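You operate a simulated robot arm through the tools that you are given. There is no shell and no other tool. Be economical: measure what you need, move in short steps, check, and stop when the job is done.

Carry out the task below with a simulated two-armed robot. There is one attempt and no reset: what you move stays moved.

Task
Take the lid off the paste jar and lay it down on the top of the long green bench.

It is judged by the outcome, as a careful person would: the job done as asked, and still so three seconds after it is handed in. It fails if anything else is knocked over, pushed out of place, dropped, spilled or broken. Lids that push on must go on centred and level and be pressed home; caps that screw on are set level and turned clockwise until they are tight.

Robot
Two 6-joint arms with two-finger parallel grippers on one trunk, on a base that drives. Base frame: it is fixed to the floor where the robot stands at the start and does not move with it; the origin is under the middle of the robot, x ahead of it, y to its left, z up; the surface under the hand at the start is at about z = 800. Readings come in mm, rad, newtons and seconds.
The left shoulder is at the start at [60, 187, 1097], the right one opposite. With the tool pointing down near the work surface each hand reaches from about 260 to 620 mm from the robot's upright axis, wherever it stands, measured 20 degrees to its own side. Payload 1.57 kg a hand.
Tool frame (each hand has its own): the origin (TCP) lies between the finger pads and is the grasp point; the fingertips stand 30 mm ahead of it; z points along the fingers, y is the line along which they close. The gripper opens to 110 mm. The fingers are 24 mm wide and 12 mm thick; the gripper's body (48 by 112 mm) begins 78 mm behind the TCP.
Orientation is that of the tool frame in the base frame, as [roll, pitch, yaw] about the fixed x, y, z axes, in that order (R = Rz(yaw) Ry(pitch) Rx(roll)). With the fingers straight down and closing along the base's y, the tool's x points along the base's -x, its y along +y and its z along -z.

Tools
- The arms move only by the tool step_arm. It takes "left_series", "right_series" or both (then of equal length, played together; a hand with none holds still); each is a list of rows, each an object of numbers (a shift or turn left out is 0, a gripper value left out holds the last): "x", "y", "z": the shift along the tool's x, y, z in mm; "wx", "wy", "wz": the turn, a rotation vector about the tool's x, y, z in rad; "gripper": the opening in per cent of the stroke, from 0 (shut) to 100 (fully open). In form: [{"x": .., "y": .., "z": .., "wx": .., "wy": .., "wz": .., "gripper": ..}, ...]. A call has 1 to 8 rows; each row shifts and turns the commanded pose from where the row before left it, along the tool's axes as they then stand. A row lasts 0.2 s, in which the tool goes at most 50 mm and 0.15 rad; a call with a longer step from one row to the next is refused whole, and so is a gripper value outside its range. A pose out of reach is approached as far as the arm can. The call stops where the force on the tool passes 40 N (or 10 N more than at its start, if that is more) or the arm is blocked; 0.2 s more then pass. The fingers move at their own pace (about 153 mm/s each) and stop on an object; they squeeze with about 43 N. The grip force told is the motor's: it shows also when the fingers shut on nothing. Time passes only in rows, and 0.2 s behind the last, so rows that do not move let the fingers close. It gives the time, the measured TCP pose, the force on the tool (base axes), the opening and the grip force at its end, in the units of the frame above (readings bear some noise), with the torque about the TCP (base axes, N m) and any sound that the robot's microphone picked up, and new pictures: "pictures" is both (left out), scene, wrist or none (wrist: the cameras of the hands that moved).
- Cameras (640 x 400 px; columns grow to the right, rows downward): "scene" is now at [14.4, -22.5, 1642.3]; the picture's right is [-0.28, -0.96, 0.00], its down [-0.71, 0.21, -0.67] and it looks along [0.64, -0.19, -0.74] (base axes); focal length 262 px, centre (320, 200). "left" rides on the left gripper at [70, -16, -141] in its tool frame; the picture's right is [0.23, 0.97, 0.00], its down [-0.86, 0.20, -0.48] and it looks along [-0.47, 0.11, 0.88] (tool axes); focal length 222 px, centre (320, 200). "right" rides on the right gripper at [70, 16, -141] in its tool frame; the picture's right is [-0.23, 0.97, 0.00], its down [-0.86, -0.20, -0.48] and it looks along [-0.47, -0.11, 0.88] (tool axes); focal length 222 px, centre (320, 200). There is no depth. A picture from a camera that has moved, and an enlarged one, comes with that camera's place and axes in the base frame and with its lens.
- move_column(by): slides the trunk up (or, below 0, down) by that many mm; the arms and the scene camera ride with it, the base frame stays. It gives what a move gives, with no picture.
- steer(legs): drives the robot by 1 to 6 legs, each [ahead, left, turn to the left] in mm, mm and rad, along the robot's own axes; the way and the turn of a leg run together, so that a leg with both is an arc; at most 1500 mm and 3.142 rad a leg. The arms and the cameras ride along, it lands a little off, and it stops where it bumps. It gives what a move gives, and a new picture of the scene camera.
- aim_head(pan, tilt): turns the head with the scene camera to pan (to the left, within 1.501 rad either way) and tilt (down, from -0.506 to 1.204), counted from straight ahead of the robot. It gives what a move gives, and a new picture of the scene camera.
- zoom(camera, box): a new picture of the part [left, top, right, bottom] of that camera's present view, enlarged. It takes no simulated time.
- close_job(): hands the job in; it is judged then, once.

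Work in short steps. Places have to be worked out from the pictures, the camera data and where the tool is seen: move nearer, look again, correct. Check each grasp and each placing, and mend what went wrong. You have 120 turns and 260 pictures in all, those below and enlarged ones among them. Open the grippers and draw the arms clear of the work before you hand the job in, unless the task says otherwise; then end with one line.

The tools are called after "Emit:" as name(argument=value, ...) on one line, values as JSON. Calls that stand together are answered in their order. step_arm: Moves the arms, as the interface text tells. Its arguments: {"type":"object","properties":{"left_series":{"type":"array"},"right_series":{"type":"array"},"pictures":{"type":"string","enum":["both","scene","wrist","none"]}},"required":[]} The other tools are called the same way: move_column (by) slides the trunk up or down; steer (legs) drives the base; aim_head (pan, tilt) turns the head that bears the scene camera; zoom (camera, box) takes an enlarged picture of a part of a camera's view; close_job () hands the job in.

At the start:

```text
clock: 0.0
left_eef_pos: [401.4, 67.0, 1126.9]
left_ee_rot: [3.142, 0.0, 3.141]
left_contact_force: [0.3, 0.0, 0.2]
left_ft_torque: [-0.02, 0.0, 0.04]
left_gripper_width: 110.0
left_grip_force: 0.1
right_eef_pos: [434.7, -294.5, 1104.8]
right_ee_rot: [-3.141, 0.0, 3.142]
right_contact_force: [-0.5, 0.0, -0.1]
right_ft_torque: [-0.01, -0.01, 0.01]
right_gripper_width: 109.9
right_grip_force: 0.1
trunk travel left (down, up): [-725.0, 265.0]
robot x, y, heading: [-0.6, -2.3, 0.003]
head pan, tilt: [-0.288, 0.834]
```

scene: 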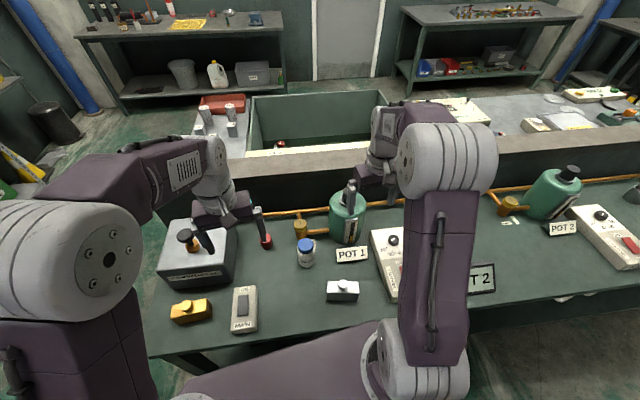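
right: 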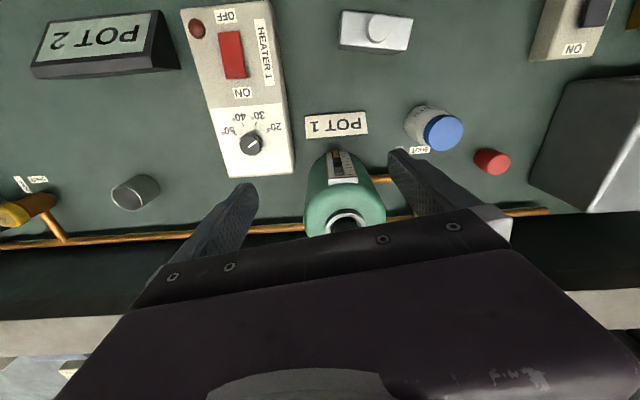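
left: 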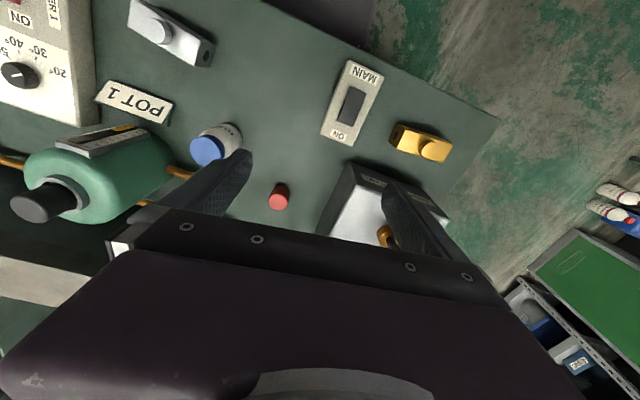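

The jar with the blue lid near the left hand may be the paste jar; I zoom to check it.

Emit:
zoom(camera="scene", box=[220, 180, 380, 300])

Emit:
zoom(camera="right", box=[370, 80, 530, 190])

Emit:
aim_head(pan=0.9, tilt=0.5)

Emit:
aim_head(pan=-0.9, tilt=0.5)

```text
3.33 times, centred on (300, 240) of scene
camera zoom: at [14.4, -22.5, 1642.3], right [-0.28, -0.96, 0.0], down [-0.71, 0.21, -0.67], along [0.64, -0.19, -0.74], focal length 874 px, centre (387, 67)
```

zoom: 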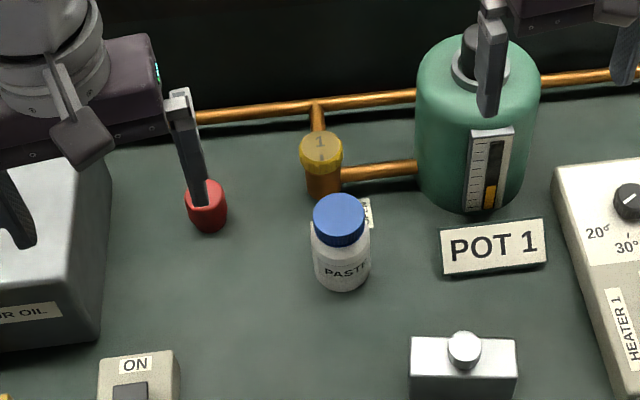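

```text
3.64 times, centred on (450, 135) of right
camera zoom: at [365.4, -278.0, 1246.7], right [0.23, 0.97, 0.0], down [0.86, -0.2, 0.48], along [0.47, -0.11, -0.88], focal length 808 px, centre (-153, 436)
```

zoom: 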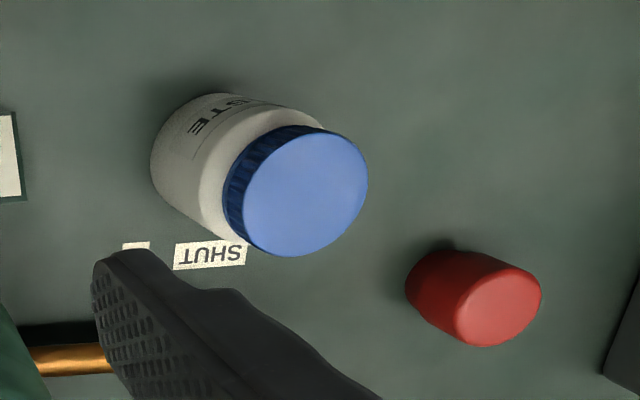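

```text
clock: 1.4
left_eef_pos: [400.5, 67.9, 1128.0]
left_ee_rot: [-3.141, 0.0, 3.141]
left_contact_force: [-0.1, -0.3, -0.6]
left_ft_torque: [0.01, -0.01, 0.01]
left_gripper_width: 109.9
left_grip_force: 0.1
right_eef_pos: [435.8, -294.9, 1105.2]
right_ee_rot: [3.141, 0.0, -3.141]
right_contact_force: [-0.5, -0.3, -0.5]
right_ft_torque: [0.0, 0.0, 0.01]
right_gripper_width: 109.9
right_grip_force: 0.1
trunk travel left (down, up): [-725.0, 265.0]
robot x, y, heading: [0.0, 4.6, 0.003]
head pan, tilt: [0.901, 0.499]
camera scene: at [-4.7, 71.2, 1671.1], right [0.78, -0.62, 0.0], down [-0.3, -0.38, -0.88], along [0.55, 0.69, -0.48], focal length 262 px, centre (320, 200)
```

scene: 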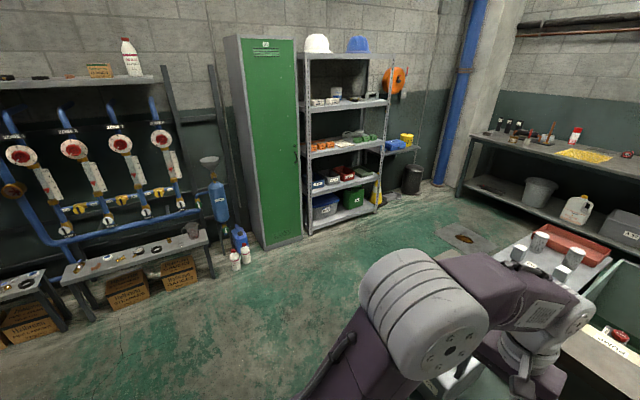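

```text
clock: 3.2
left_eef_pos: [400.6, 67.4, 1127.4]
left_ee_rot: [3.141, -0.001, -3.141]
left_contact_force: [-1.7, 0.4, -0.2]
left_ft_torque: [0.05, 0.0, -0.02]
left_gripper_width: 109.8
left_grip_force: 0.1
right_eef_pos: [435.4, -294.5, 1105.6]
right_ee_rot: [-3.141, 0.0, -3.14]
right_contact_force: [-0.5, 0.1, 0.5]
right_ft_torque: [-0.02, 0.0, 0.01]
right_gripper_width: 110.0
right_grip_force: 0.0
trunk travel left (down, up): [-725.0, 265.0]
robot x, y, heading: [0.8, 1.7, 0.0]
head pan, tilt: [-0.901, 0.499]
camera scene: at [-4.7, -71.3, 1671.1], right [-0.78, -0.62, 0.0], down [-0.3, 0.38, -0.88], along [0.55, -0.69, -0.48], focal length 262 px, centre (320, 200)
```

scene: 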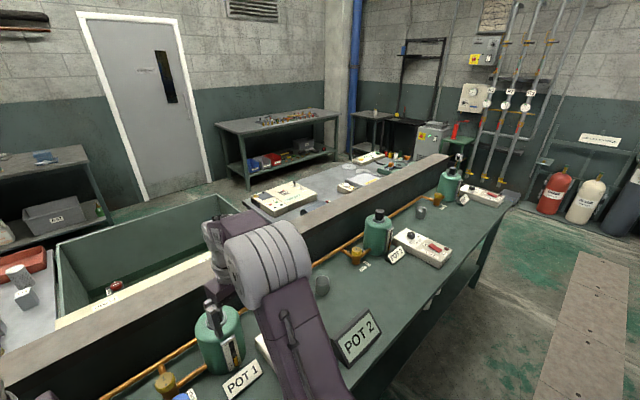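

The jar is marked PASTE, stands at about (482, -110), with the lid top at z≈903, and the lid is ribbed, so it is probably a screw cap. The long green bench is the one in front. My plan is to steady the body with the left hand, slanted in, and turn the lid from above with the right. First I orient the left hand up high and aim the head back.

Emit:
aim_head(pan=-0.2, tilt=0.9)

Emit:
step_arm(left_series=[{"wz": 0.15}, {"wz": 0.15}, {"wz": 0.1}, {"wy": -0.15}, {"wy": -0.15}, {"wy": -0.15}, {"wy": -0.15}], pictures="none")

Emit:
step_arm(left_series=[{"wy": -0.15}, {"wy": -0.15}, {"wy": -0.03}, {}])

```text
clock: 4.3
left_eef_pos: [401.0, 67.4, 1126.6]
left_ee_rot: [-3.141, 0.0, -3.139]
left_contact_force: [-0.3, 0.5, -0.5]
left_ft_torque: [-0.03, 0.03, 0.0]
left_gripper_width: 109.8
left_grip_force: 0.0
right_eef_pos: [435.4, -293.6, 1104.9]
right_ee_rot: [-3.141, 0.001, 3.141]
right_contact_force: [-0.1, -1.0, -0.5]
right_ft_torque: [0.02, 0.03, -0.01]
right_gripper_width: 110.1
right_grip_force: 0.1
trunk travel left (down, up): [-725.0, 265.0]
robot x, y, heading: [-1.9, 2.5, 0.003]
head pan, tilt: [-0.201, 0.901]
camera scene: at [12.7, -15.2, 1637.3], right [-0.2, -0.98, 0.0], down [-0.77, 0.16, -0.62], along [0.61, -0.12, -0.78], focal length 262 px, centre (320, 200)
```

scene: 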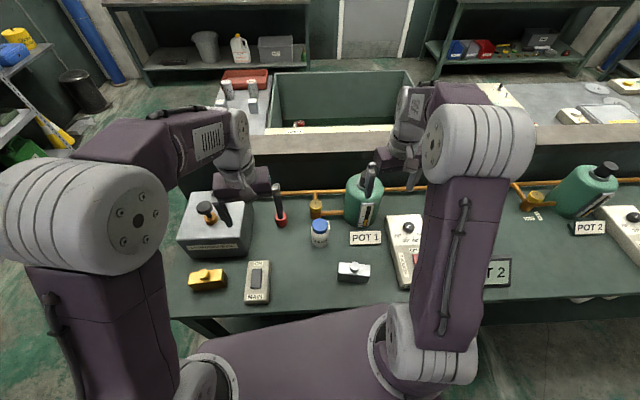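

```text
clock: 5.9
left_eef_pos: [398.4, 69.0, 1126.8]
left_ee_rot: [3.139, 0.603, 2.741]
left_contact_force: [-0.4, -0.4, 0.2]
left_ft_torque: [0.01, 0.0, 0.01]
left_gripper_width: 110.4
left_grip_force: 0.0
right_eef_pos: [433.8, -293.8, 1105.1]
right_ee_rot: [3.141, 0.001, -3.141]
right_contact_force: [-0.3, 0.1, -0.5]
right_ft_torque: [0.02, -0.03, -0.01]
right_gripper_width: 110.1
right_grip_force: 0.1
trunk travel left (down, up): [-725.0, 265.0]
robot x, y, heading: [-0.3, -0.5, 0.0]
head pan, tilt: [-0.201, 0.901]
```

```text
clock: 6.9
left_eef_pos: [413.1, 88.1, 1127.7]
left_ee_rot: [3.051, 0.747, 2.737]
left_contact_force: [0.1, 0.5, -0.2]
left_ft_torque: [-0.03, -0.01, 0.02]
left_gripper_width: 109.9
left_grip_force: 0.0
left hand out of reach, approached as far as the arm can: row 1, 2
right_eef_pos: [435.4, -294.0, 1105.3]
right_ee_rot: [-3.141, 0.0, -3.141]
right_contact_force: [-0.1, -0.6, 1.0]
right_ft_torque: [0.01, -0.02, -0.01]
right_gripper_width: 110.1
right_grip_force: 0.1
trunk travel left (down, up): [-725.0, 265.0]
robot x, y, heading: [-3.1, 3.8, -0.0]
head pan, tilt: [-0.201, 0.901]
camera scene: at [12.3, -15.1, 1637.2], right [-0.2, -0.98, 0.0], down [-0.77, 0.16, -0.62], along [0.61, -0.12, -0.78], focal length 262 px, centre (320, 200)
camera left: at [268.0, 117.3, 1182.1], right [0.17, 0.98, -0.09], down [0.33, 0.03, 0.94], along [0.93, -0.19, -0.32], focal length 222 px, centre (320, 200)
```

scene: 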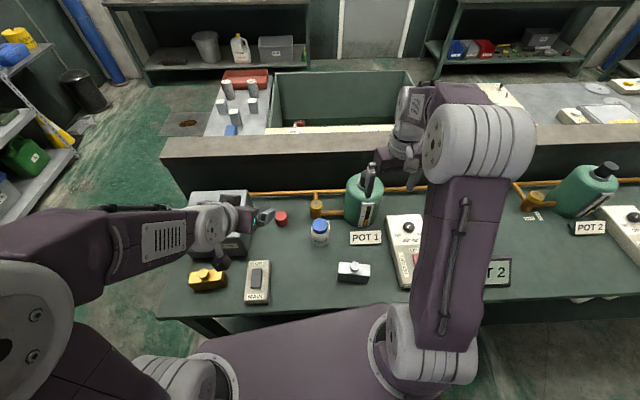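
left: 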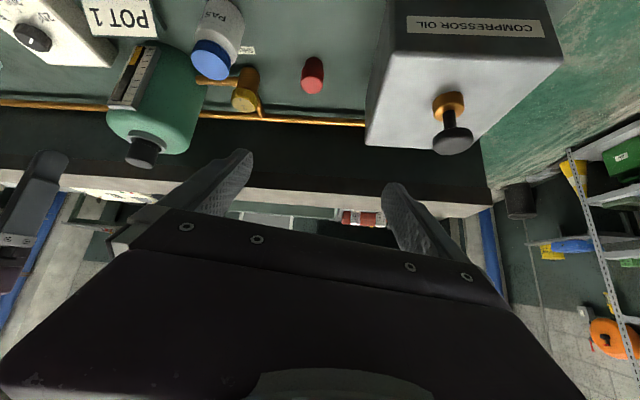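

The left hand is too folded to take the slant here. I back the base 70 mm to get room and then move the hand towards a standoff.

Emit:
steer(legs=[[-70, 0, 0]])

Emit:
step_arm(left_series=[{}], pictures="wrist")

```text
clock: 7.9
left_eef_pos: [345.5, 86.7, 1126.8]
left_ee_rot: [3.053, 0.745, 2.736]
left_contact_force: [0.3, 0.1, 0.9]
left_ft_torque: [0.02, 0.02, -0.05]
left_gripper_width: 109.8
left_grip_force: 0.2
right_eef_pos: [368.6, -295.0, 1103.9]
right_ee_rot: [-3.141, -0.004, -3.141]
right_contact_force: [0.3, -0.6, 0.3]
right_ft_torque: [0.0, -0.01, 0.0]
right_gripper_width: 109.7
right_grip_force: 0.0
trunk travel left (down, up): [-725.0, 265.0]
robot x, y, heading: [-69.9, 2.3, 0.003]
head pan, tilt: [-0.201, 0.901]
camera scene: at [-52.9, -15.3, 1637.2], right [-0.2, -0.98, 0.0], down [-0.77, 0.16, -0.62], along [0.61, -0.12, -0.79], focal length 262 px, centre (320, 200)
```

scene: 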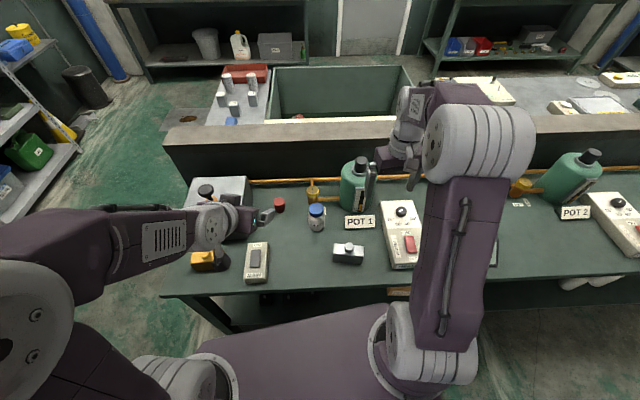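

```text
clock: 8.3
left_eef_pos: [347.3, 87.5, 1126.5]
left_ee_rot: [3.049, 0.744, 2.738]
left_contact_force: [0.2, 0.2, -0.9]
left_ft_torque: [0.04, 0.03, 0.01]
left_gripper_width: 110.0
left_grip_force: 0.0
right_eef_pos: [367.7, -293.3, 1103.6]
right_ee_rot: [-3.141, -0.002, -3.14]
right_contact_force: [0.1, -1.0, -0.8]
right_ft_torque: [-0.01, 0.08, 0.02]
right_gripper_width: 110.0
right_grip_force: 0.0
trunk travel left (down, up): [-725.0, 265.0]
robot x, y, heading: [-69.8, -0.9, -0.004]
head pan, tilt: [-0.201, 0.901]
camera left: at [201.5, 117.2, 1181.5], right [0.17, 0.98, -0.09], down [0.33, 0.03, 0.94], along [0.93, -0.19, -0.32], focal length 222 px, centre (320, 200)
```

left: 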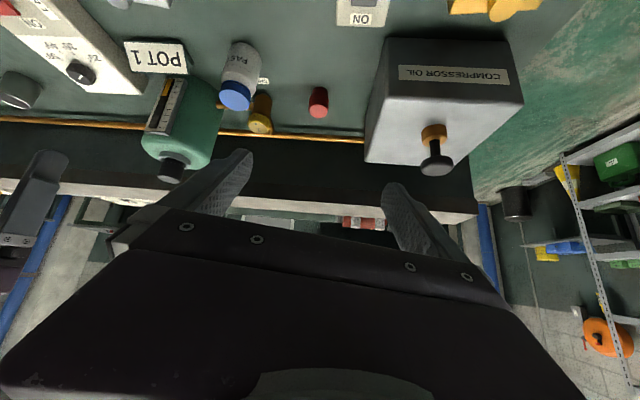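

The jar ray agrees with my estimate, about (480, -109). I move the left hand down and across to about (400, -75, 1000) at the slant.

Emit:
step_arm(left_series=[{"x": 5.7, "y": -21.4, "z": 27.5}, {"x": 5.7, "y": -21.4, "z": 27.5}, {"x": 5.7, "y": -21.4, "z": 27.5}, {"x": 5.7, "y": -21.4, "z": 27.5}, {"x": 5.7, "y": -21.4, "z": 27.5}, {"x": 5.7, "y": -21.4, "z": 27.5}, {}])

```text
clock: 9.9
left_eef_pos: [385.9, -53.4, 974.1]
left_ee_rot: [3.05, 0.747, 2.737]
left_contact_force: [0.5, -1.7, -0.2]
left_ft_torque: [-0.01, -0.01, -0.01]
left_gripper_width: 110.1
left_grip_force: 0.0
right_eef_pos: [365.1, -293.0, 1105.8]
right_ee_rot: [3.141, -0.001, 3.14]
right_contact_force: [-0.3, -0.6, -0.4]
right_ft_torque: [0.01, 0.03, -0.02]
right_gripper_width: 110.0
right_grip_force: 0.1
trunk travel left (down, up): [-725.0, 265.0]
robot x, y, heading: [-70.2, 1.0, 0.001]
head pan, tilt: [-0.201, 0.901]
camera scene: at [-57.1, -14.5, 1637.2], right [-0.2, -0.98, 0.0], down [-0.77, 0.16, -0.62], along [0.61, -0.12, -0.78], focal length 262 px, centre (320, 200)
camera left: at [240.8, -23.6, 1029.2], right [0.17, 0.98, -0.09], down [0.33, 0.03, 0.94], along [0.93, -0.19, -0.32], focal length 222 px, centre (320, 200)
```

scene: 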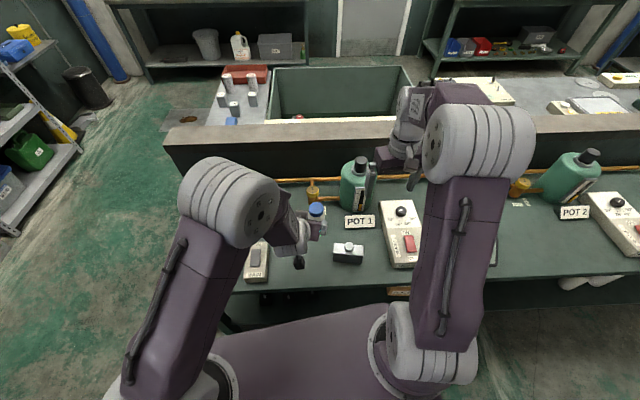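
left: 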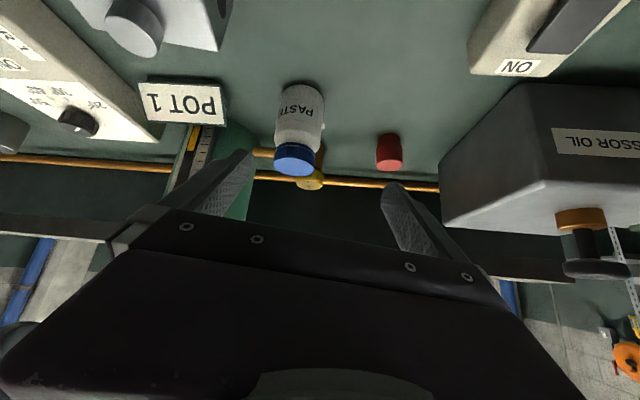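

The left hand kept a 47° slant with a small roll. I correct the roll and tilt a little further out.

Emit:
step_arm(left_series=[{"wz": -0.1}, {"wy": -0.1}, {"wy": -0.08}, {}], pictures="wrist")

```text
clock: 10.9
left_eef_pos: [386.6, -52.4, 975.4]
left_ee_rot: [-3.138, 0.932, 2.875]
left_contact_force: [0.1, 0.6, -0.3]
left_ft_torque: [-0.05, 0.01, -0.04]
left_gripper_width: 110.1
left_grip_force: 0.1
right_eef_pos: [366.8, -293.9, 1105.6]
right_ee_rot: [3.141, -0.001, -3.141]
right_contact_force: [0.7, 0.6, 0.0]
right_ft_torque: [-0.02, -0.02, 0.01]
right_gripper_width: 110.0
right_grip_force: 0.0
trunk travel left (down, up): [-725.0, 265.0]
robot x, y, heading: [-66.0, -3.4, 0.0]
head pan, tilt: [-0.201, 0.901]
camera left: at [232.7, -28.8, 1003.3], right [0.13, 0.97, -0.18], down [0.18, 0.16, 0.97], along [0.98, -0.16, -0.15], focal length 222 px, centre (320, 200)
```

left: 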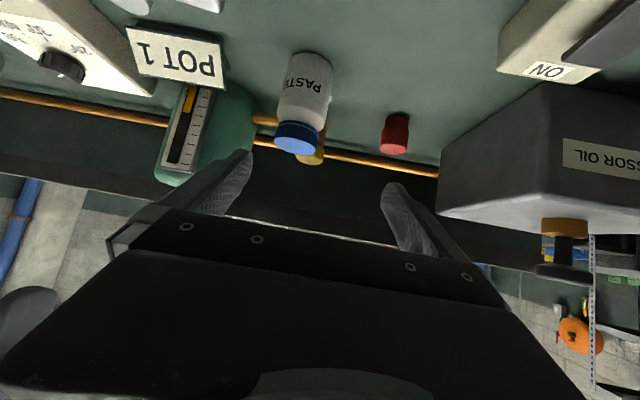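

Jar estimate is now about (482, -113). I move the left hand to 100 mm behind it along the approach line.

Emit:
step_arm(left_series=[{"x": 16.8, "y": -11.2, "z": 24}, {"x": 16.8, "y": -11.2, "z": 24}, {"x": 16.8, "y": -11.2, "z": 24}, {}])

```text
clock: 11.9
left_eef_pos: [402.2, -93.4, 892.3]
left_ee_rot: [-3.14, 0.93, 2.873]
left_contact_force: [-0.1, -0.1, 0.2]
left_ft_torque: [0.04, 0.0, -0.01]
left_gripper_width: 109.8
left_grip_force: 0.1
right_eef_pos: [365.1, -295.0, 1104.7]
right_ee_rot: [-3.141, 0.0, -3.141]
right_contact_force: [-0.4, 0.0, 0.3]
right_ft_torque: [0.01, -0.02, -0.01]
right_gripper_width: 109.9
right_grip_force: 0.1
trunk travel left (down, up): [-725.0, 265.0]
robot x, y, heading: [-67.2, -1.0, 0.002]
head pan, tilt: [-0.201, 0.901]
camera scene: at [-56.8, -15.1, 1637.2], right [-0.2, -0.98, 0.0], down [-0.77, 0.16, -0.62], along [0.61, -0.12, -0.78], focal length 262 px, centre (320, 200)
camera left: at [250.4, -69.0, 919.7], right [0.13, 0.97, -0.18], down [0.18, 0.16, 0.97], along [0.98, -0.16, -0.15], focal length 222 px, centre (320, 200)
```

scene: 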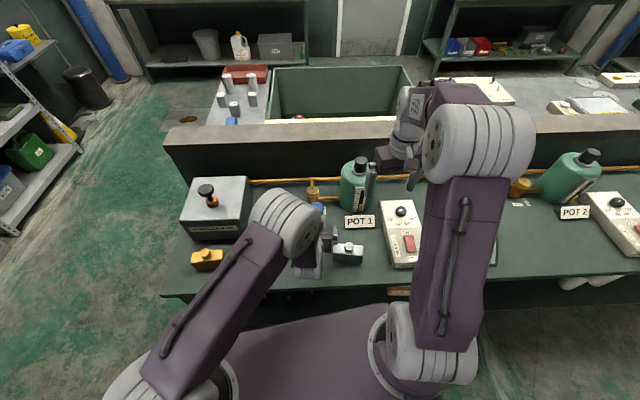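
left: 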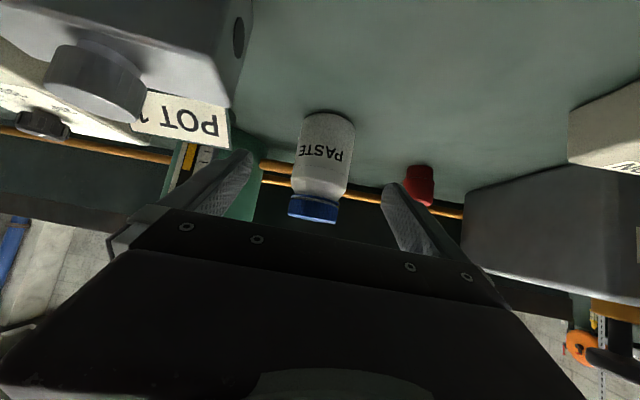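

Centering says the jar is about 5 mm towards the tool's +y. I advance 70 mm with that correction and look.

Emit:
step_arm(left_series=[{"y": 5, "z": 20}, {"z": 25}, {"z": 25}, {}])

```text
clock: 12.9
left_eef_pos: [459.6, -104.2, 849.8]
left_ee_rot: [-3.14, 0.93, 2.874]
left_contact_force: [0.1, 0.7, 0.4]
left_ft_torque: [0.0, -0.03, 0.0]
left_gripper_width: 110.1
left_grip_force: 0.1
right_eef_pos: [364.9, -294.1, 1105.2]
right_ee_rot: [-3.14, 0.001, 3.141]
right_contact_force: [0.3, 0.7, -0.1]
right_ft_torque: [-0.02, 0.01, -0.01]
right_gripper_width: 110.1
right_grip_force: 0.1
trunk travel left (down, up): [-725.0, 265.0]
robot x, y, heading: [-68.3, 0.0, -0.001]
head pan, tilt: [-0.201, 0.901]
camera scene: at [-57.0, -15.2, 1637.2], right [-0.2, -0.98, 0.0], down [-0.77, 0.16, -0.62], along [0.61, -0.12, -0.78], focal length 262 px, centre (320, 200)
camera left: at [306.0, -79.1, 877.8], right [0.13, 0.97, -0.18], down [0.18, 0.16, 0.97], along [0.98, -0.16, -0.15], focal length 222 px, centre (320, 200)
```

scene: 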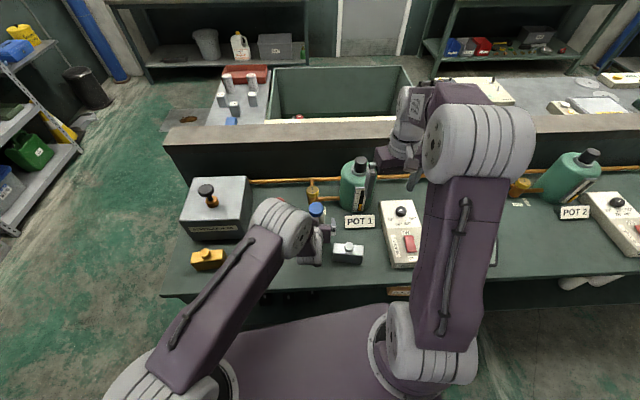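
left: 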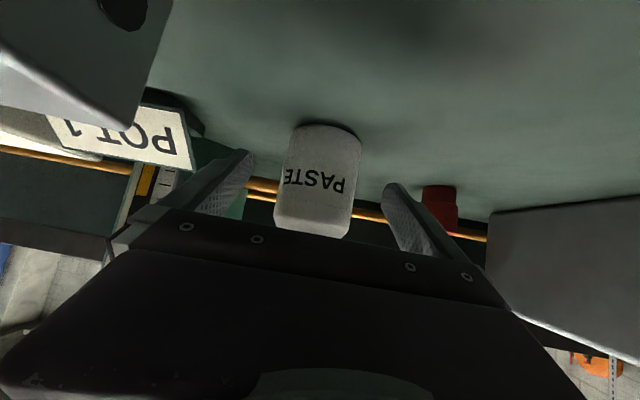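

The jar sits midway between the fingers. I advance the last 28 mm and close the left gripper on the body.

Emit:
step_arm(left_series=[{"y": -1, "z": 14}, {"z": 14}, {}], pictures="wrist")

Emit:
step_arm(left_series=[{"gripper": 40}, {"gripper": 0}, {}, {}])

```text
clock: 13.7
left_eef_pos: [479.9, -111.0, 832.0]
left_ee_rot: [-3.139, 0.929, 2.875]
left_contact_force: [0.0, 0.7, 0.4]
left_ft_torque: [-0.01, -0.02, 0.01]
left_gripper_width: 109.7
left_grip_force: 0.1
right_eef_pos: [365.6, -294.0, 1106.0]
right_ee_rot: [3.141, 0.0, 3.141]
right_contact_force: [0.1, 0.1, 0.0]
right_ft_torque: [0.0, -0.01, -0.01]
right_gripper_width: 109.8
right_grip_force: 0.2
trunk travel left (down, up): [-725.0, 265.0]
robot x, y, heading: [-68.6, 2.1, -0.0]
head pan, tilt: [-0.201, 0.901]
camera left: at [327.4, -85.8, 861.2], right [0.13, 0.97, -0.18], down [0.18, 0.16, 0.97], along [0.98, -0.16, -0.15], focal length 222 px, centre (320, 200)
```

left: 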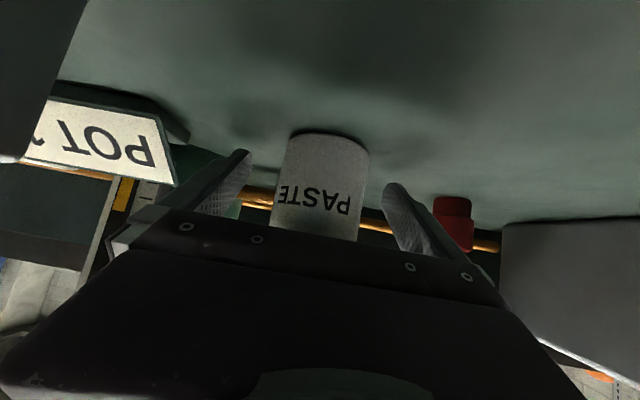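

```text
clock: 14.7
left_eef_pos: [480.8, -111.4, 833.1]
left_ee_rot: [-3.14, 0.93, 2.875]
left_contact_force: [0.2, 0.3, 0.2]
left_ft_torque: [0.02, -0.03, -0.02]
left_gripper_width: 57.3
left_grip_force: 43.1
right_eef_pos: [364.2, -294.4, 1105.0]
right_ee_rot: [3.141, 0.001, -3.142]
right_contact_force: [-0.3, 0.0, -0.7]
right_ft_torque: [0.03, 0.02, -0.01]
right_gripper_width: 110.2
right_grip_force: 0.1
trunk travel left (down, up): [-725.0, 265.0]
robot x, y, heading: [-70.5, 3.9, -0.003]
head pan, tilt: [-0.201, 0.901]
camera scene: at [-56.4, -15.1, 1637.2], right [-0.2, -0.98, 0.0], down [-0.77, 0.16, -0.62], along [0.61, -0.12, -0.78], focal length 262 px, centre (320, 200)
camera left: at [327.5, -85.7, 861.2], right [0.13, 0.97, -0.18], down [0.18, 0.16, 0.97], along [0.98, -0.16, -0.15], focal length 222 px, centre (320, 200)
```

scene: 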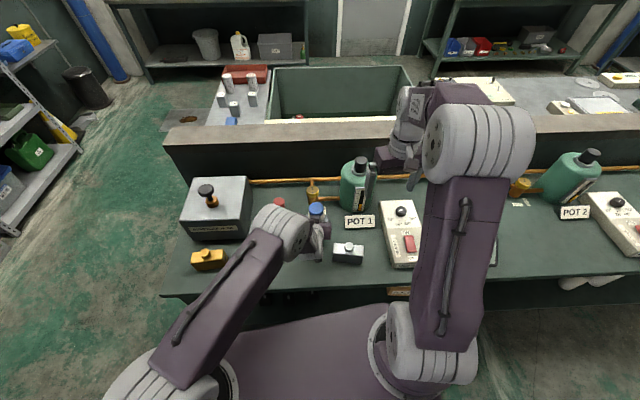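
left: 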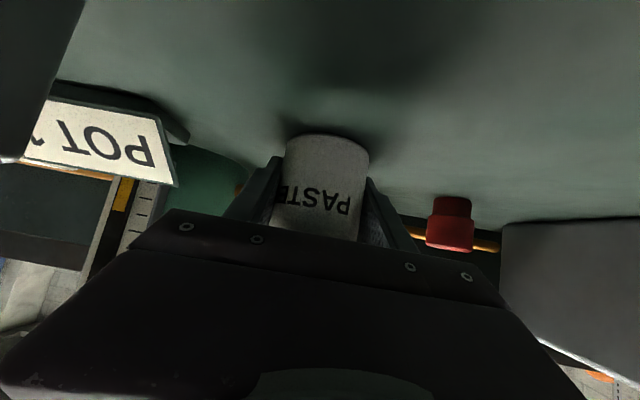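

The left grip is firm on the body, 57 mm wide. Now I bring the right hand above the lid, at about (483, -112, 1000).

Emit:
step_arm(right_series=[{"x": -19.8, "y": 30.3, "z": 17.5}, {"x": -19.8, "y": 30.3, "z": 17.5}, {"x": -19.8, "y": 30.3, "z": 17.5}, {"x": -19.8, "y": 30.3, "z": 17.5}, {"x": -19.8, "y": 30.3, "z": 17.5}, {"x": -19.8, "y": 30.3, "z": 17.5}, {}])

```text
clock: 16.3
left_eef_pos: [479.7, -112.1, 832.6]
left_ee_rot: [-3.14, 0.931, 2.873]
left_contact_force: [-0.6, 1.0, -1.1]
left_ft_torque: [0.01, -0.06, 0.0]
left_gripper_width: 57.4
left_grip_force: 42.6
right_eef_pos: [482.7, -112.8, 998.9]
right_ee_rot: [3.141, 0.001, 3.141]
right_contact_force: [0.0, 0.8, 0.9]
right_ft_torque: [0.0, 0.0, 0.04]
right_gripper_width: 110.0
right_grip_force: 0.1
trunk travel left (down, up): [-725.0, 265.0]
robot x, y, heading: [-69.7, -2.4, -0.001]
head pan, tilt: [-0.201, 0.901]
camera scene: at [-56.8, -15.9, 1637.2], right [-0.2, -0.98, 0.0], down [-0.77, 0.16, -0.62], along [0.61, -0.12, -0.78], focal length 262 px, centre (320, 200)
camera right: at [413.9, -96.9, 1140.4], right [0.23, 0.97, 0.0], down [0.86, -0.2, 0.48], along [0.47, -0.11, -0.88], focal length 222 px, centre (320, 200)
```

scene: 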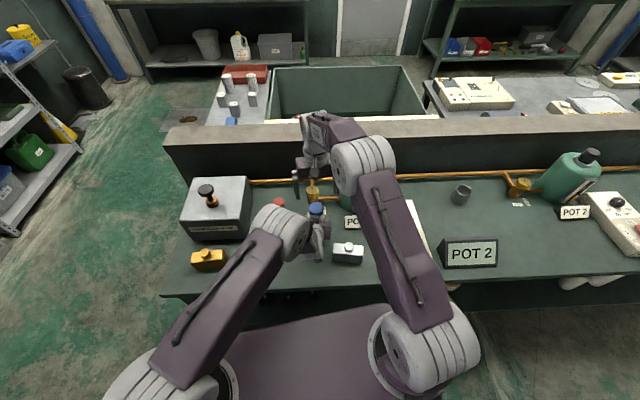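
right: 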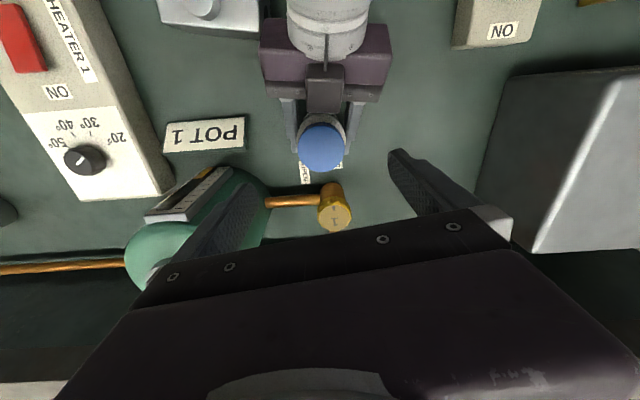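

Lid centre measures (479, -111) with a diameter of about 49 mm. I correct by 4 mm, pre-turn the hand clockwise 0.6 rad and descend part way.

Emit:
step_arm(right_series=[{"x": 4, "y": 1.5, "wz": 0.15, "gripper": 80}, {"wz": 0.15}, {"wz": 0.15}, {"wz": 0.15}, {"z": 20}, {"z": 20}, {"z": 20}, {}])

```text
clock: 18.1
left_eef_pos: [479.3, -112.4, 832.3]
left_ee_rot: [-3.14, 0.93, 2.875]
left_contact_force: [0.4, 0.1, 0.1]
left_ft_torque: [0.01, -0.02, 0.0]
left_gripper_width: 57.4
left_grip_force: 43.2
right_eef_pos: [480.2, -110.2, 940.6]
right_ee_rot: [3.141, 0.0, 2.541]
right_contact_force: [-0.8, 0.6, 0.1]
right_ft_torque: [-0.05, -0.02, 0.01]
right_gripper_width: 87.9
right_grip_force: 0.0
trunk travel left (down, up): [-725.0, 265.0]
robot x, y, heading: [-70.2, -2.3, -0.004]
head pan, tilt: [-0.201, 0.901]
camera scene: at [-56.3, -15.2, 1637.2], right [-0.2, -0.98, 0.0], down [-0.77, 0.16, -0.62], along [0.61, -0.12, -0.78], focal length 262 px, centre (320, 200)
camera right: at [432.4, -58.6, 1081.6], right [0.74, 0.68, 0.0], down [0.59, -0.65, 0.48], along [0.32, -0.35, -0.88], focal length 222 px, centre (320, 200)
```

scene: 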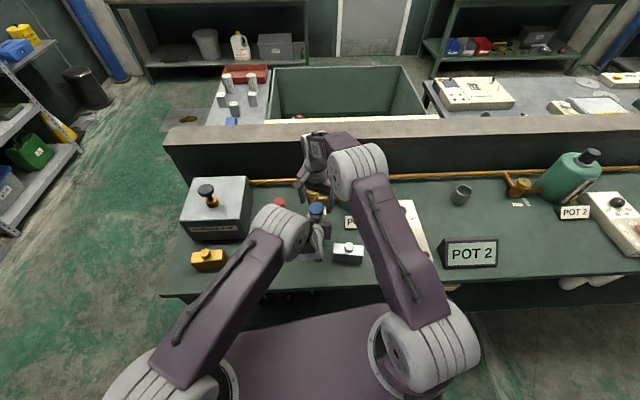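
right: 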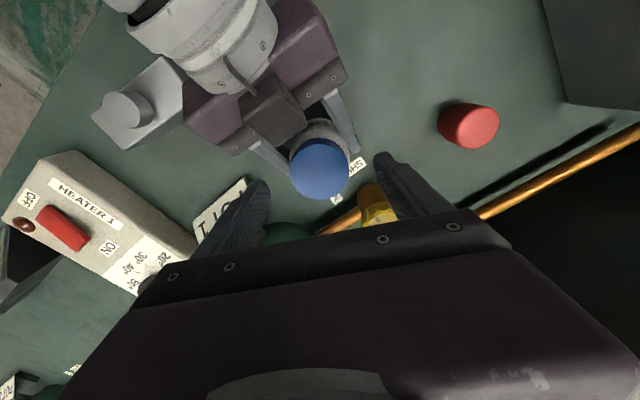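

Lid centre now measures about (478.5, -110), and the lid spans z≈884–903. I descend to TCP z≈913 so the fingertips sit at the lid's lower edge.

Emit:
step_arm(right_series=[{"x": 1.5, "z": 14}, {"z": 13.5}, {}])

Emit:
zoom(camera="scene", box=[260, 160, 380, 270])

```text
clock: 18.9
left_eef_pos: [480.4, -111.4, 833.7]
left_ee_rot: [-3.139, 0.93, 2.875]
left_contact_force: [0.4, -0.5, 0.4]
left_ft_torque: [0.03, -0.04, 0.0]
left_gripper_width: 57.5
left_grip_force: 43.0
right_eef_pos: [479.3, -110.1, 911.6]
right_ee_rot: [3.141, -0.001, 2.543]
right_contact_force: [0.2, -0.6, -0.2]
right_ft_torque: [0.02, 0.02, -0.01]
right_gripper_width: 87.8
right_grip_force: 0.1
trunk travel left (down, up): [-725.0, 265.0]
robot x, y, heading: [-69.2, 1.9, 0.0]
head pan, tilt: [-0.201, 0.901]
camera scene: at [-56.4, -15.2, 1637.2], right [-0.2, -0.98, 0.0], down [-0.77, 0.16, -0.62], along [0.61, -0.12, -0.78], focal length 262 px, centre (320, 200)
camera right: at [431.0, -57.7, 1053.9], right [0.74, 0.68, 0.0], down [0.59, -0.65, 0.48], along [0.32, -0.35, -0.88], focal length 222 px, centre (320, 200)
```

scene: 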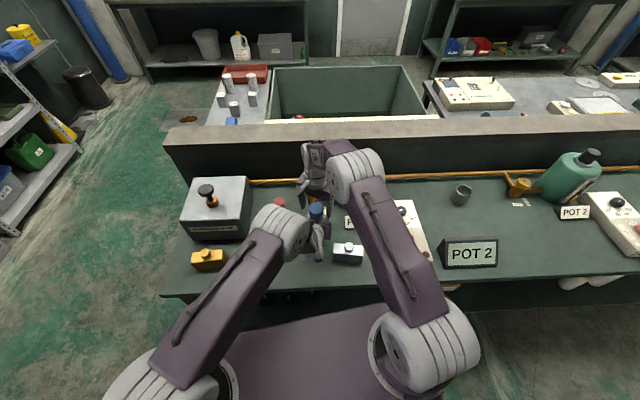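
right: 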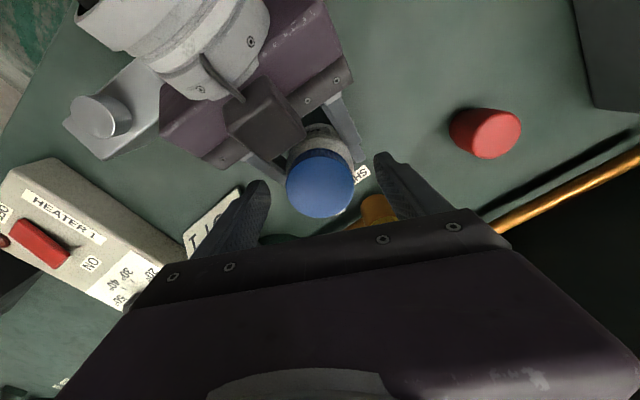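

```text
3.64 times, centred on (320, 215) of scene
camera zoom: at [-56.4, -15.2, 1637.2], right [-0.2, -0.98, 0.0], down [-0.77, 0.16, -0.62], along [0.61, -0.12, -0.78], focal length 954 px, centre (320, 146)
```

zoom: 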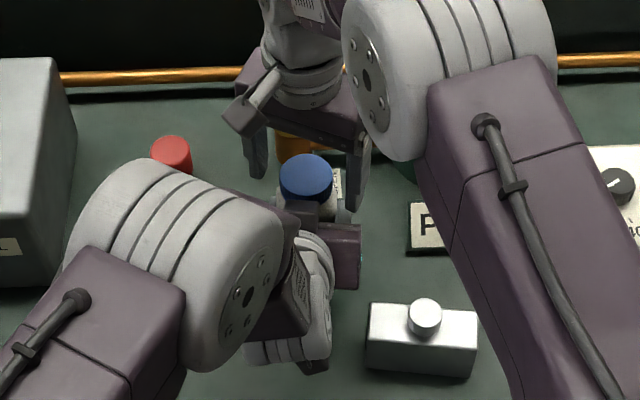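

Views disagree by only a few millimetres; I shift 2 mm along the tool's x and close on the lid.

Emit:
step_arm(right_series=[{"x": 2, "gripper": 60}, {"gripper": 0}, {}, {}], pictures="wrist")

```text
clock: 19.9
left_eef_pos: [479.6, -111.1, 832.8]
left_ee_rot: [-3.141, 0.929, 2.874]
left_contact_force: [-2.3, 1.2, 1.4]
left_ft_torque: [-0.02, -0.01, 0.13]
left_gripper_width: 57.5
left_grip_force: 42.7
right_eef_pos: [476.6, -108.9, 910.9]
right_ee_rot: [3.141, -0.001, 2.54]
right_contact_force: [1.4, -1.9, -0.6]
right_ft_torque: [-0.09, -0.07, -0.16]
right_gripper_width: 49.0
right_grip_force: 43.2
trunk travel left (down, up): [-725.0, 265.0]
robot x, y, heading: [-70.4, 0.4, -0.001]
head pan, tilt: [-0.201, 0.901]
camera right: at [429.4, -56.6, 1053.9], right [0.74, 0.68, 0.0], down [0.59, -0.65, 0.48], along [0.32, -0.35, -0.88], focal length 222 px, centre (320, 200)
```

right: 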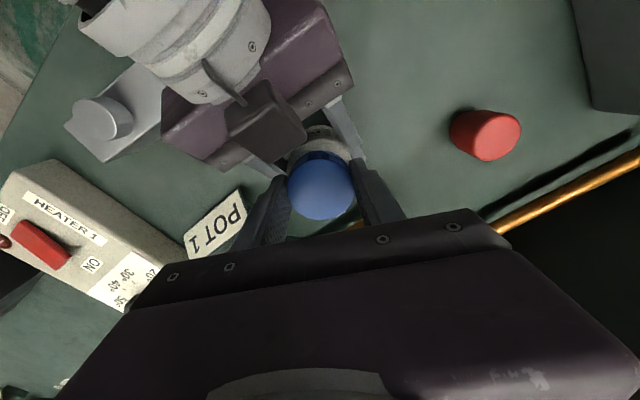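

The lid is held at 49 mm with little force. I turn counter-clockwise (wz negative) by 0.3 rad and watch the torques.

Emit:
step_arm(right_series=[{"wz": -0.1}, {"wz": -0.1}, {"wz": -0.1}, {}], pictures="wrist")

```text
clock: 20.9
left_eef_pos: [480.4, -110.6, 832.9]
left_ee_rot: [-3.139, 0.931, 2.874]
left_contact_force: [6.9, 3.5, -2.6]
left_ft_torque: [-0.22, 0.32, -0.13]
left_gripper_width: 57.4
left_grip_force: 43.2
right_eef_pos: [477.6, -109.3, 912.3]
right_ee_rot: [-3.141, -0.002, 2.845]
right_contact_force: [-6.9, -4.0, 5.0]
right_ft_torque: [-0.1, 0.17, 0.09]
right_gripper_width: 47.9
right_grip_force: 43.2
trunk travel left (down, up): [-725.0, 265.0]
robot x, y, heading: [-69.1, 1.7, 0.002]
head pan, tilt: [-0.201, 0.901]
camera right: at [415.7, -73.6, 1054.2], right [0.5, 0.86, 0.0], down [0.76, -0.44, 0.48], along [0.41, -0.24, -0.88], focal length 222 px, centre (320, 200)
```

right: 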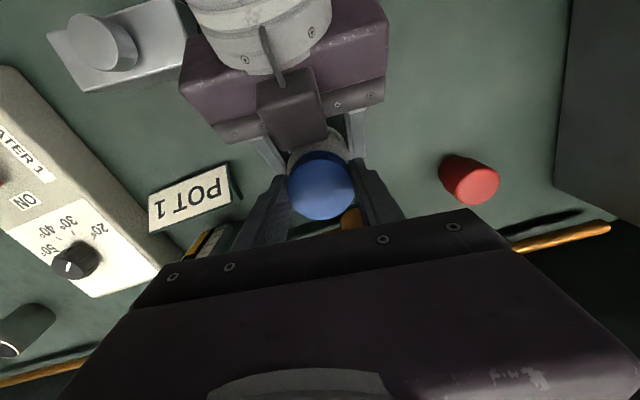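

Forces are modest, but the lid centre seems slightly on the tool's -x side. I keep turning with a slight lift and a small correction.

Emit:
step_arm(right_series=[{"wz": -0.12, "x": -0.7}, {"wz": -0.12, "x": -0.7}, {"wz": -0.12, "z": -0.2}, {"wz": -0.12, "z": -0.2}, {"wz": -0.12, "z": -0.2}, {}], pictures="wrist")

Emit:
zoom(camera="right", box=[240, 110, 400, 230])

```text
clock: 22.3
left_eef_pos: [480.7, -111.3, 833.1]
left_ee_rot: [-3.14, 0.929, 2.875]
left_contact_force: [6.8, 14.1, -1.5]
left_ft_torque: [-0.71, 0.47, 0.11]
left_gripper_width: 57.6
left_grip_force: 42.5
right_eef_pos: [479.4, -108.4, 913.2]
right_ee_rot: [-3.141, 0.0, -2.841]
right_contact_force: [-6.9, -13.5, 3.2]
right_ft_torque: [-0.31, 0.19, -0.12]
right_gripper_width: 48.1
right_grip_force: 42.9
trunk travel left (down, up): [-725.0, 265.0]
robot x, y, heading: [-67.7, -0.5, -0.002]
head pan, tilt: [-0.201, 0.901]
camera right: at [407.5, -115.0, 1054.4], right [-0.07, 1.0, 0.0], down [0.88, 0.07, 0.48], along [0.48, 0.03, -0.88], focal length 222 px, centre (320, 200)
```

right: 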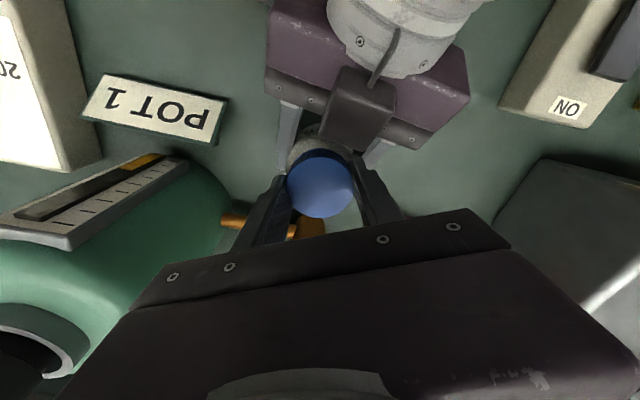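

```text
3.33 times, centred on (320, 170) of right
camera zoom: at [407.5, -115.0, 1054.4], right [-0.07, 1.0, 0.0], down [0.88, 0.07, 0.48], along [0.48, 0.03, -0.88], focal length 740 px, centre (320, 300)
```

zoom: 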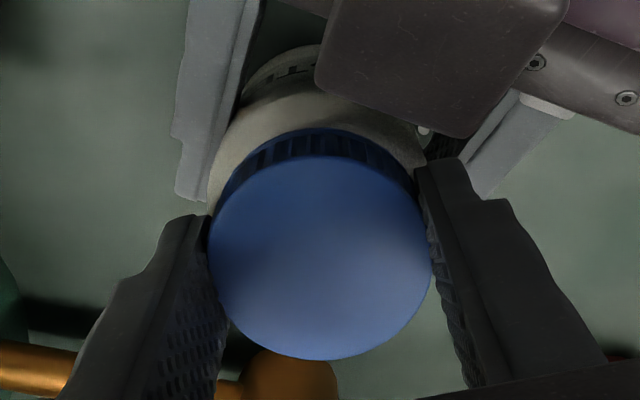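

0.9 rad turned, with a sideways force of 13 N towards -y, so I shift a little that way and keep turning 0.75 rad.

Emit:
step_arm(right_series=[{"y": -1.0}, {"wz": -0.15, "y": -0.5}, {"wz": -0.15, "z": -0.2}, {"wz": -0.15, "z": -0.2}, {"wz": -0.15, "z": -0.2}, {"wz": -0.15, "z": -0.2}, {}], pictures="none")

```text
clock: 23.9
left_eef_pos: [480.6, -111.5, 832.8]
left_ee_rot: [-3.139, 0.932, 2.87]
left_contact_force: [11.8, -2.6, -11.9]
left_ft_torque: [-0.26, -0.08, 0.02]
left_gripper_width: 57.5
left_grip_force: 42.5
right_eef_pos: [480.1, -110.7, 914.6]
right_ee_rot: [3.141, 0.001, -2.088]
right_contact_force: [-9.9, 3.9, 17.1]
right_ft_torque: [0.6, 0.7, 0.02]
right_gripper_width: 47.9
right_grip_force: 42.7
trunk travel left (down, up): [-725.0, 265.0]
robot x, y, heading: [-67.0, 1.9, 0.0]
head pan, tilt: [-0.201, 0.901]
```

An upward push of 17 N on the right hand means the lid is rising on its thread. I continue with more lift.

Emit:
step_arm(right_series=[{"z": -0.8}, {"wz": -0.15, "z": -0.3}, {"wz": -0.15, "z": -0.3}, {"wz": -0.15, "z": -0.3}, {"wz": -0.15, "z": -0.3}, {}], pictures="both")

```text
clock: 25.3
left_eef_pos: [480.2, -111.8, 834.6]
left_ee_rot: [-3.14, 0.933, 2.871]
left_contact_force: [-0.3, -14.5, 2.9]
left_ft_torque: [0.84, -0.03, -0.03]
left_gripper_width: 57.5
left_grip_force: 43.0
right_eef_pos: [479.4, -109.6, 915.6]
right_ee_rot: [3.141, -0.001, -1.489]
right_contact_force: [1.0, 14.2, -6.7]
right_ft_torque: [0.34, -0.05, 0.03]
right_gripper_width: 47.7
right_grip_force: 43.2
trunk travel left (down, up): [-725.0, 265.0]
robot x, y, heading: [-71.7, 0.9, 0.005]
head pan, tilt: [-0.201, 0.901]
camera scene: at [-56.2, -15.2, 1637.2], right [-0.2, -0.98, 0.0], down [-0.77, 0.16, -0.62], along [0.61, -0.12, -0.78], focal length 262 px, centre (320, 200)
camera right: at [469.2, -181.5, 1057.2], right [-0.99, 0.15, 0.0], down [0.13, 0.87, 0.48], along [0.07, 0.47, -0.88], focal length 222 px, centre (320, 200)
```

scene: 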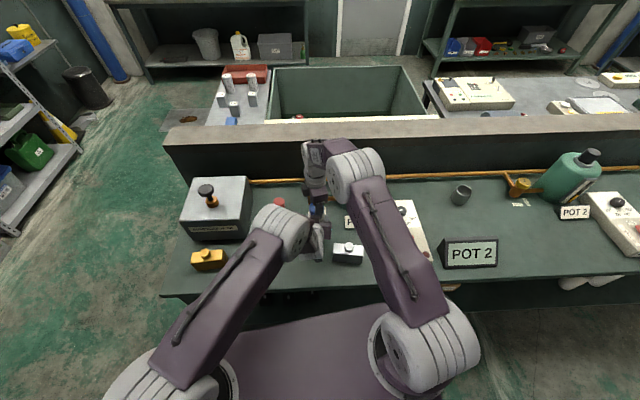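
right: 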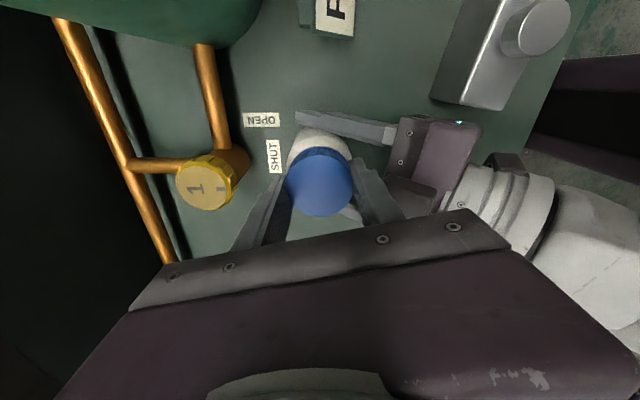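

2.25 rad turned so far. I open slightly, turn back and regrasp for another stroke.

Emit:
step_arm(right_series=[{"gripper": 56}, {}, {"wz": 0.15}, {"wz": 0.15}, {"wz": 0.15}, {"wz": 0.15}, {"wz": 0.15}, {"wz": 0.15}], pictures="none")

Emit:
step_arm(right_series=[{"wz": 0.15}, {"wz": 0.15}, {"wz": 0.15}, {"wz": 0.15}, {"wz": 0.15}, {"wz": 0.15}, {"wz": 0.15}, {}], pictures="wrist")

Emit:
zoom(camera="right", box=[240, 110, 400, 230])

```text
clock: 27.1
left_eef_pos: [480.0, -112.8, 833.2]
left_ee_rot: [-3.14, 0.93, 2.871]
left_contact_force: [-7.0, 7.8, 3.3]
left_ft_torque: [-0.44, -0.55, 0.0]
left_gripper_width: 57.7
left_grip_force: 43.3
right_eef_pos: [478.0, -110.3, 915.5]
right_ee_rot: [-3.141, 0.003, -2.395]
right_contact_force: [6.4, -5.1, -1.0]
right_ft_torque: [0.02, -0.01, 0.06]
right_gripper_width: 54.3
right_grip_force: 0.1
trunk travel left (down, up): [-725.0, 265.0]
robot x, y, heading: [-71.1, -1.0, -0.001]
head pan, tilt: [-0.201, 0.901]
```

```text
clock: 28.9
left_eef_pos: [481.0, -111.0, 834.2]
left_ee_rot: [-3.139, 0.931, 2.873]
left_contact_force: [0.3, -1.4, -0.6]
left_ft_torque: [-0.09, -0.1, 0.0]
left_gripper_width: 57.4
left_grip_force: 42.7
right_eef_pos: [480.1, -110.8, 916.9]
right_ee_rot: [3.141, 0.0, 2.843]
right_contact_force: [0.1, -0.1, 0.1]
right_ft_torque: [0.04, 0.02, 0.01]
right_gripper_width: 61.4
right_grip_force: 0.0
trunk travel left (down, up): [-725.0, 265.0]
robot x, y, heading: [-69.3, 1.7, -0.003]
head pan, tilt: [-0.201, 0.901]
camera right: at [417.8, -74.7, 1057.7], right [0.51, 0.86, 0.0], down [0.76, -0.44, 0.48], along [0.41, -0.24, -0.88], focal length 222 px, centre (320, 200)
```

right: 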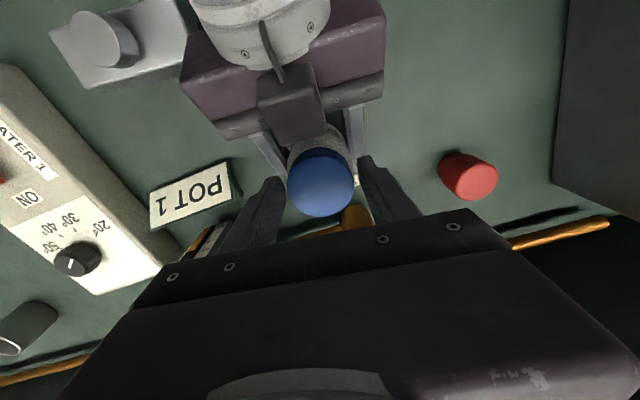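

```text
3.33 times, centred on (320, 170) of right
camera zoom: at [417.8, -74.7, 1057.7], right [0.51, 0.86, 0.0], down [0.76, -0.44, 0.48], along [0.41, -0.24, -0.88], focal length 740 px, centre (320, 300)
```

zoom: 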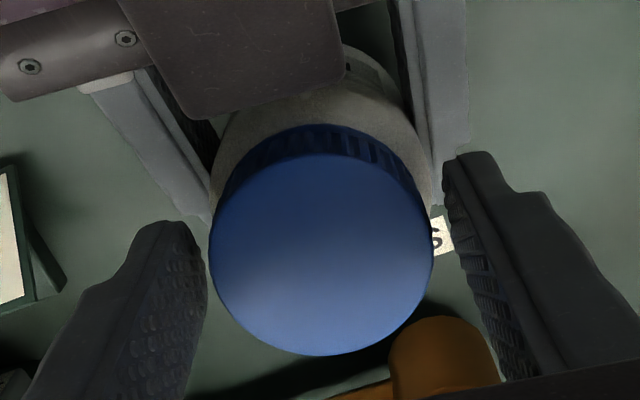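

The lid is centred between the fingers. I lower 2 mm, close, and do another counter-clockwise stroke with a slight lift.

Emit:
step_arm(right_series=[{"z": 2}, {"gripper": 0}, {}, {"wz": -0.15, "z": -0.2}, {"wz": -0.15, "z": -0.2}, {"wz": -0.15, "z": -0.2}, {"wz": -0.15, "z": -0.2}, {"wz": -0.15, "z": -0.2}], pictures="none")

Emit:
step_arm(right_series=[{"wz": -0.15, "z": -0.2}, {"wz": -0.15, "z": -0.2}, {"wz": -0.15, "z": -0.2}, {"wz": -0.15, "z": -0.2}, {"wz": -0.15, "z": -0.2}], pictures="none")

Emit:
step_arm(right_series=[{"wz": -0.15, "z": -0.2}, {"wz": -0.15, "z": -0.2}, {"wz": -0.15, "z": -0.2}], pictures="wrist")

```text
clock: 30.7
left_eef_pos: [479.7, -111.0, 833.4]
left_ee_rot: [-3.14, 0.931, 2.876]
left_contact_force: [0.8, -3.2, 0.7]
left_ft_torque: [-0.15, -0.04, 0.01]
left_gripper_width: 57.4
left_grip_force: 42.3
right_eef_pos: [479.3, -111.0, 914.5]
right_ee_rot: [-3.141, -0.001, -2.689]
right_contact_force: [-0.8, 1.6, -0.9]
right_ft_torque: [0.29, 0.06, -0.01]
right_gripper_width: 48.1
right_grip_force: 43.6
trunk travel left (down, up): [-725.0, 265.0]
robot x, y, heading: [-63.7, -0.4, 0.001]
head pan, tilt: [-0.201, 0.901]
```

```text
clock: 31.9
left_eef_pos: [480.2, -109.6, 831.8]
left_ee_rot: [-3.139, 0.928, 2.873]
left_contact_force: [-7.5, 1.4, 6.3]
left_ft_torque: [-0.4, -0.53, 0.01]
left_gripper_width: 57.6
left_grip_force: 43.4
right_eef_pos: [479.3, -111.2, 915.4]
right_ee_rot: [-3.138, 0.001, -1.94]
right_contact_force: [8.2, -2.9, -7.2]
right_ft_torque: [0.19, -0.01, -0.01]
right_gripper_width: 48.3
right_grip_force: 43.3
trunk travel left (down, up): [-725.0, 265.0]
robot x, y, heading: [-72.2, -0.8, 0.002]
head pan, tilt: [-0.201, 0.901]
```

```text
clock: 32.7
left_eef_pos: [479.9, -109.9, 833.3]
left_ee_rot: [-3.139, 0.931, 2.872]
left_contact_force: [-12.5, 4.4, 10.9]
left_ft_torque: [-0.41, -0.79, 0.0]
left_gripper_width: 57.5
left_grip_force: 43.8
right_eef_pos: [479.6, -111.8, 916.8]
right_ee_rot: [-3.141, -0.001, -1.488]
right_contact_force: [11.7, -4.5, -12.9]
right_ft_torque: [0.09, -0.22, 0.0]
right_gripper_width: 48.0
right_grip_force: 42.7
trunk travel left (down, up): [-725.0, 265.0]
robot x, y, heading: [-71.0, -1.3, -0.006]
head pan, tilt: [-0.201, 0.901]
camera right: at [469.4, -182.0, 1058.0], right [-0.99, 0.15, 0.0], down [0.13, 0.87, 0.48], along [0.07, 0.47, -0.88], focal length 222 px, centre (320, 200)
```

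right: 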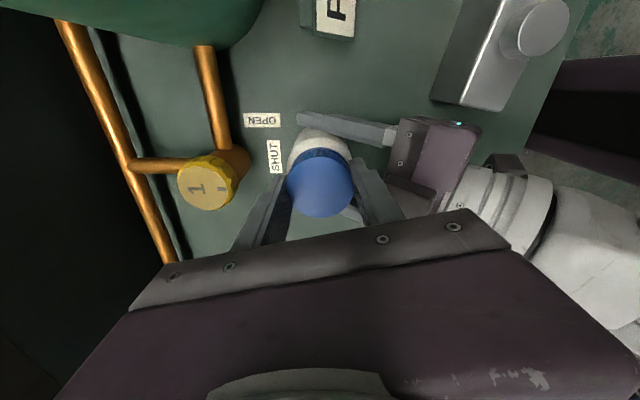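

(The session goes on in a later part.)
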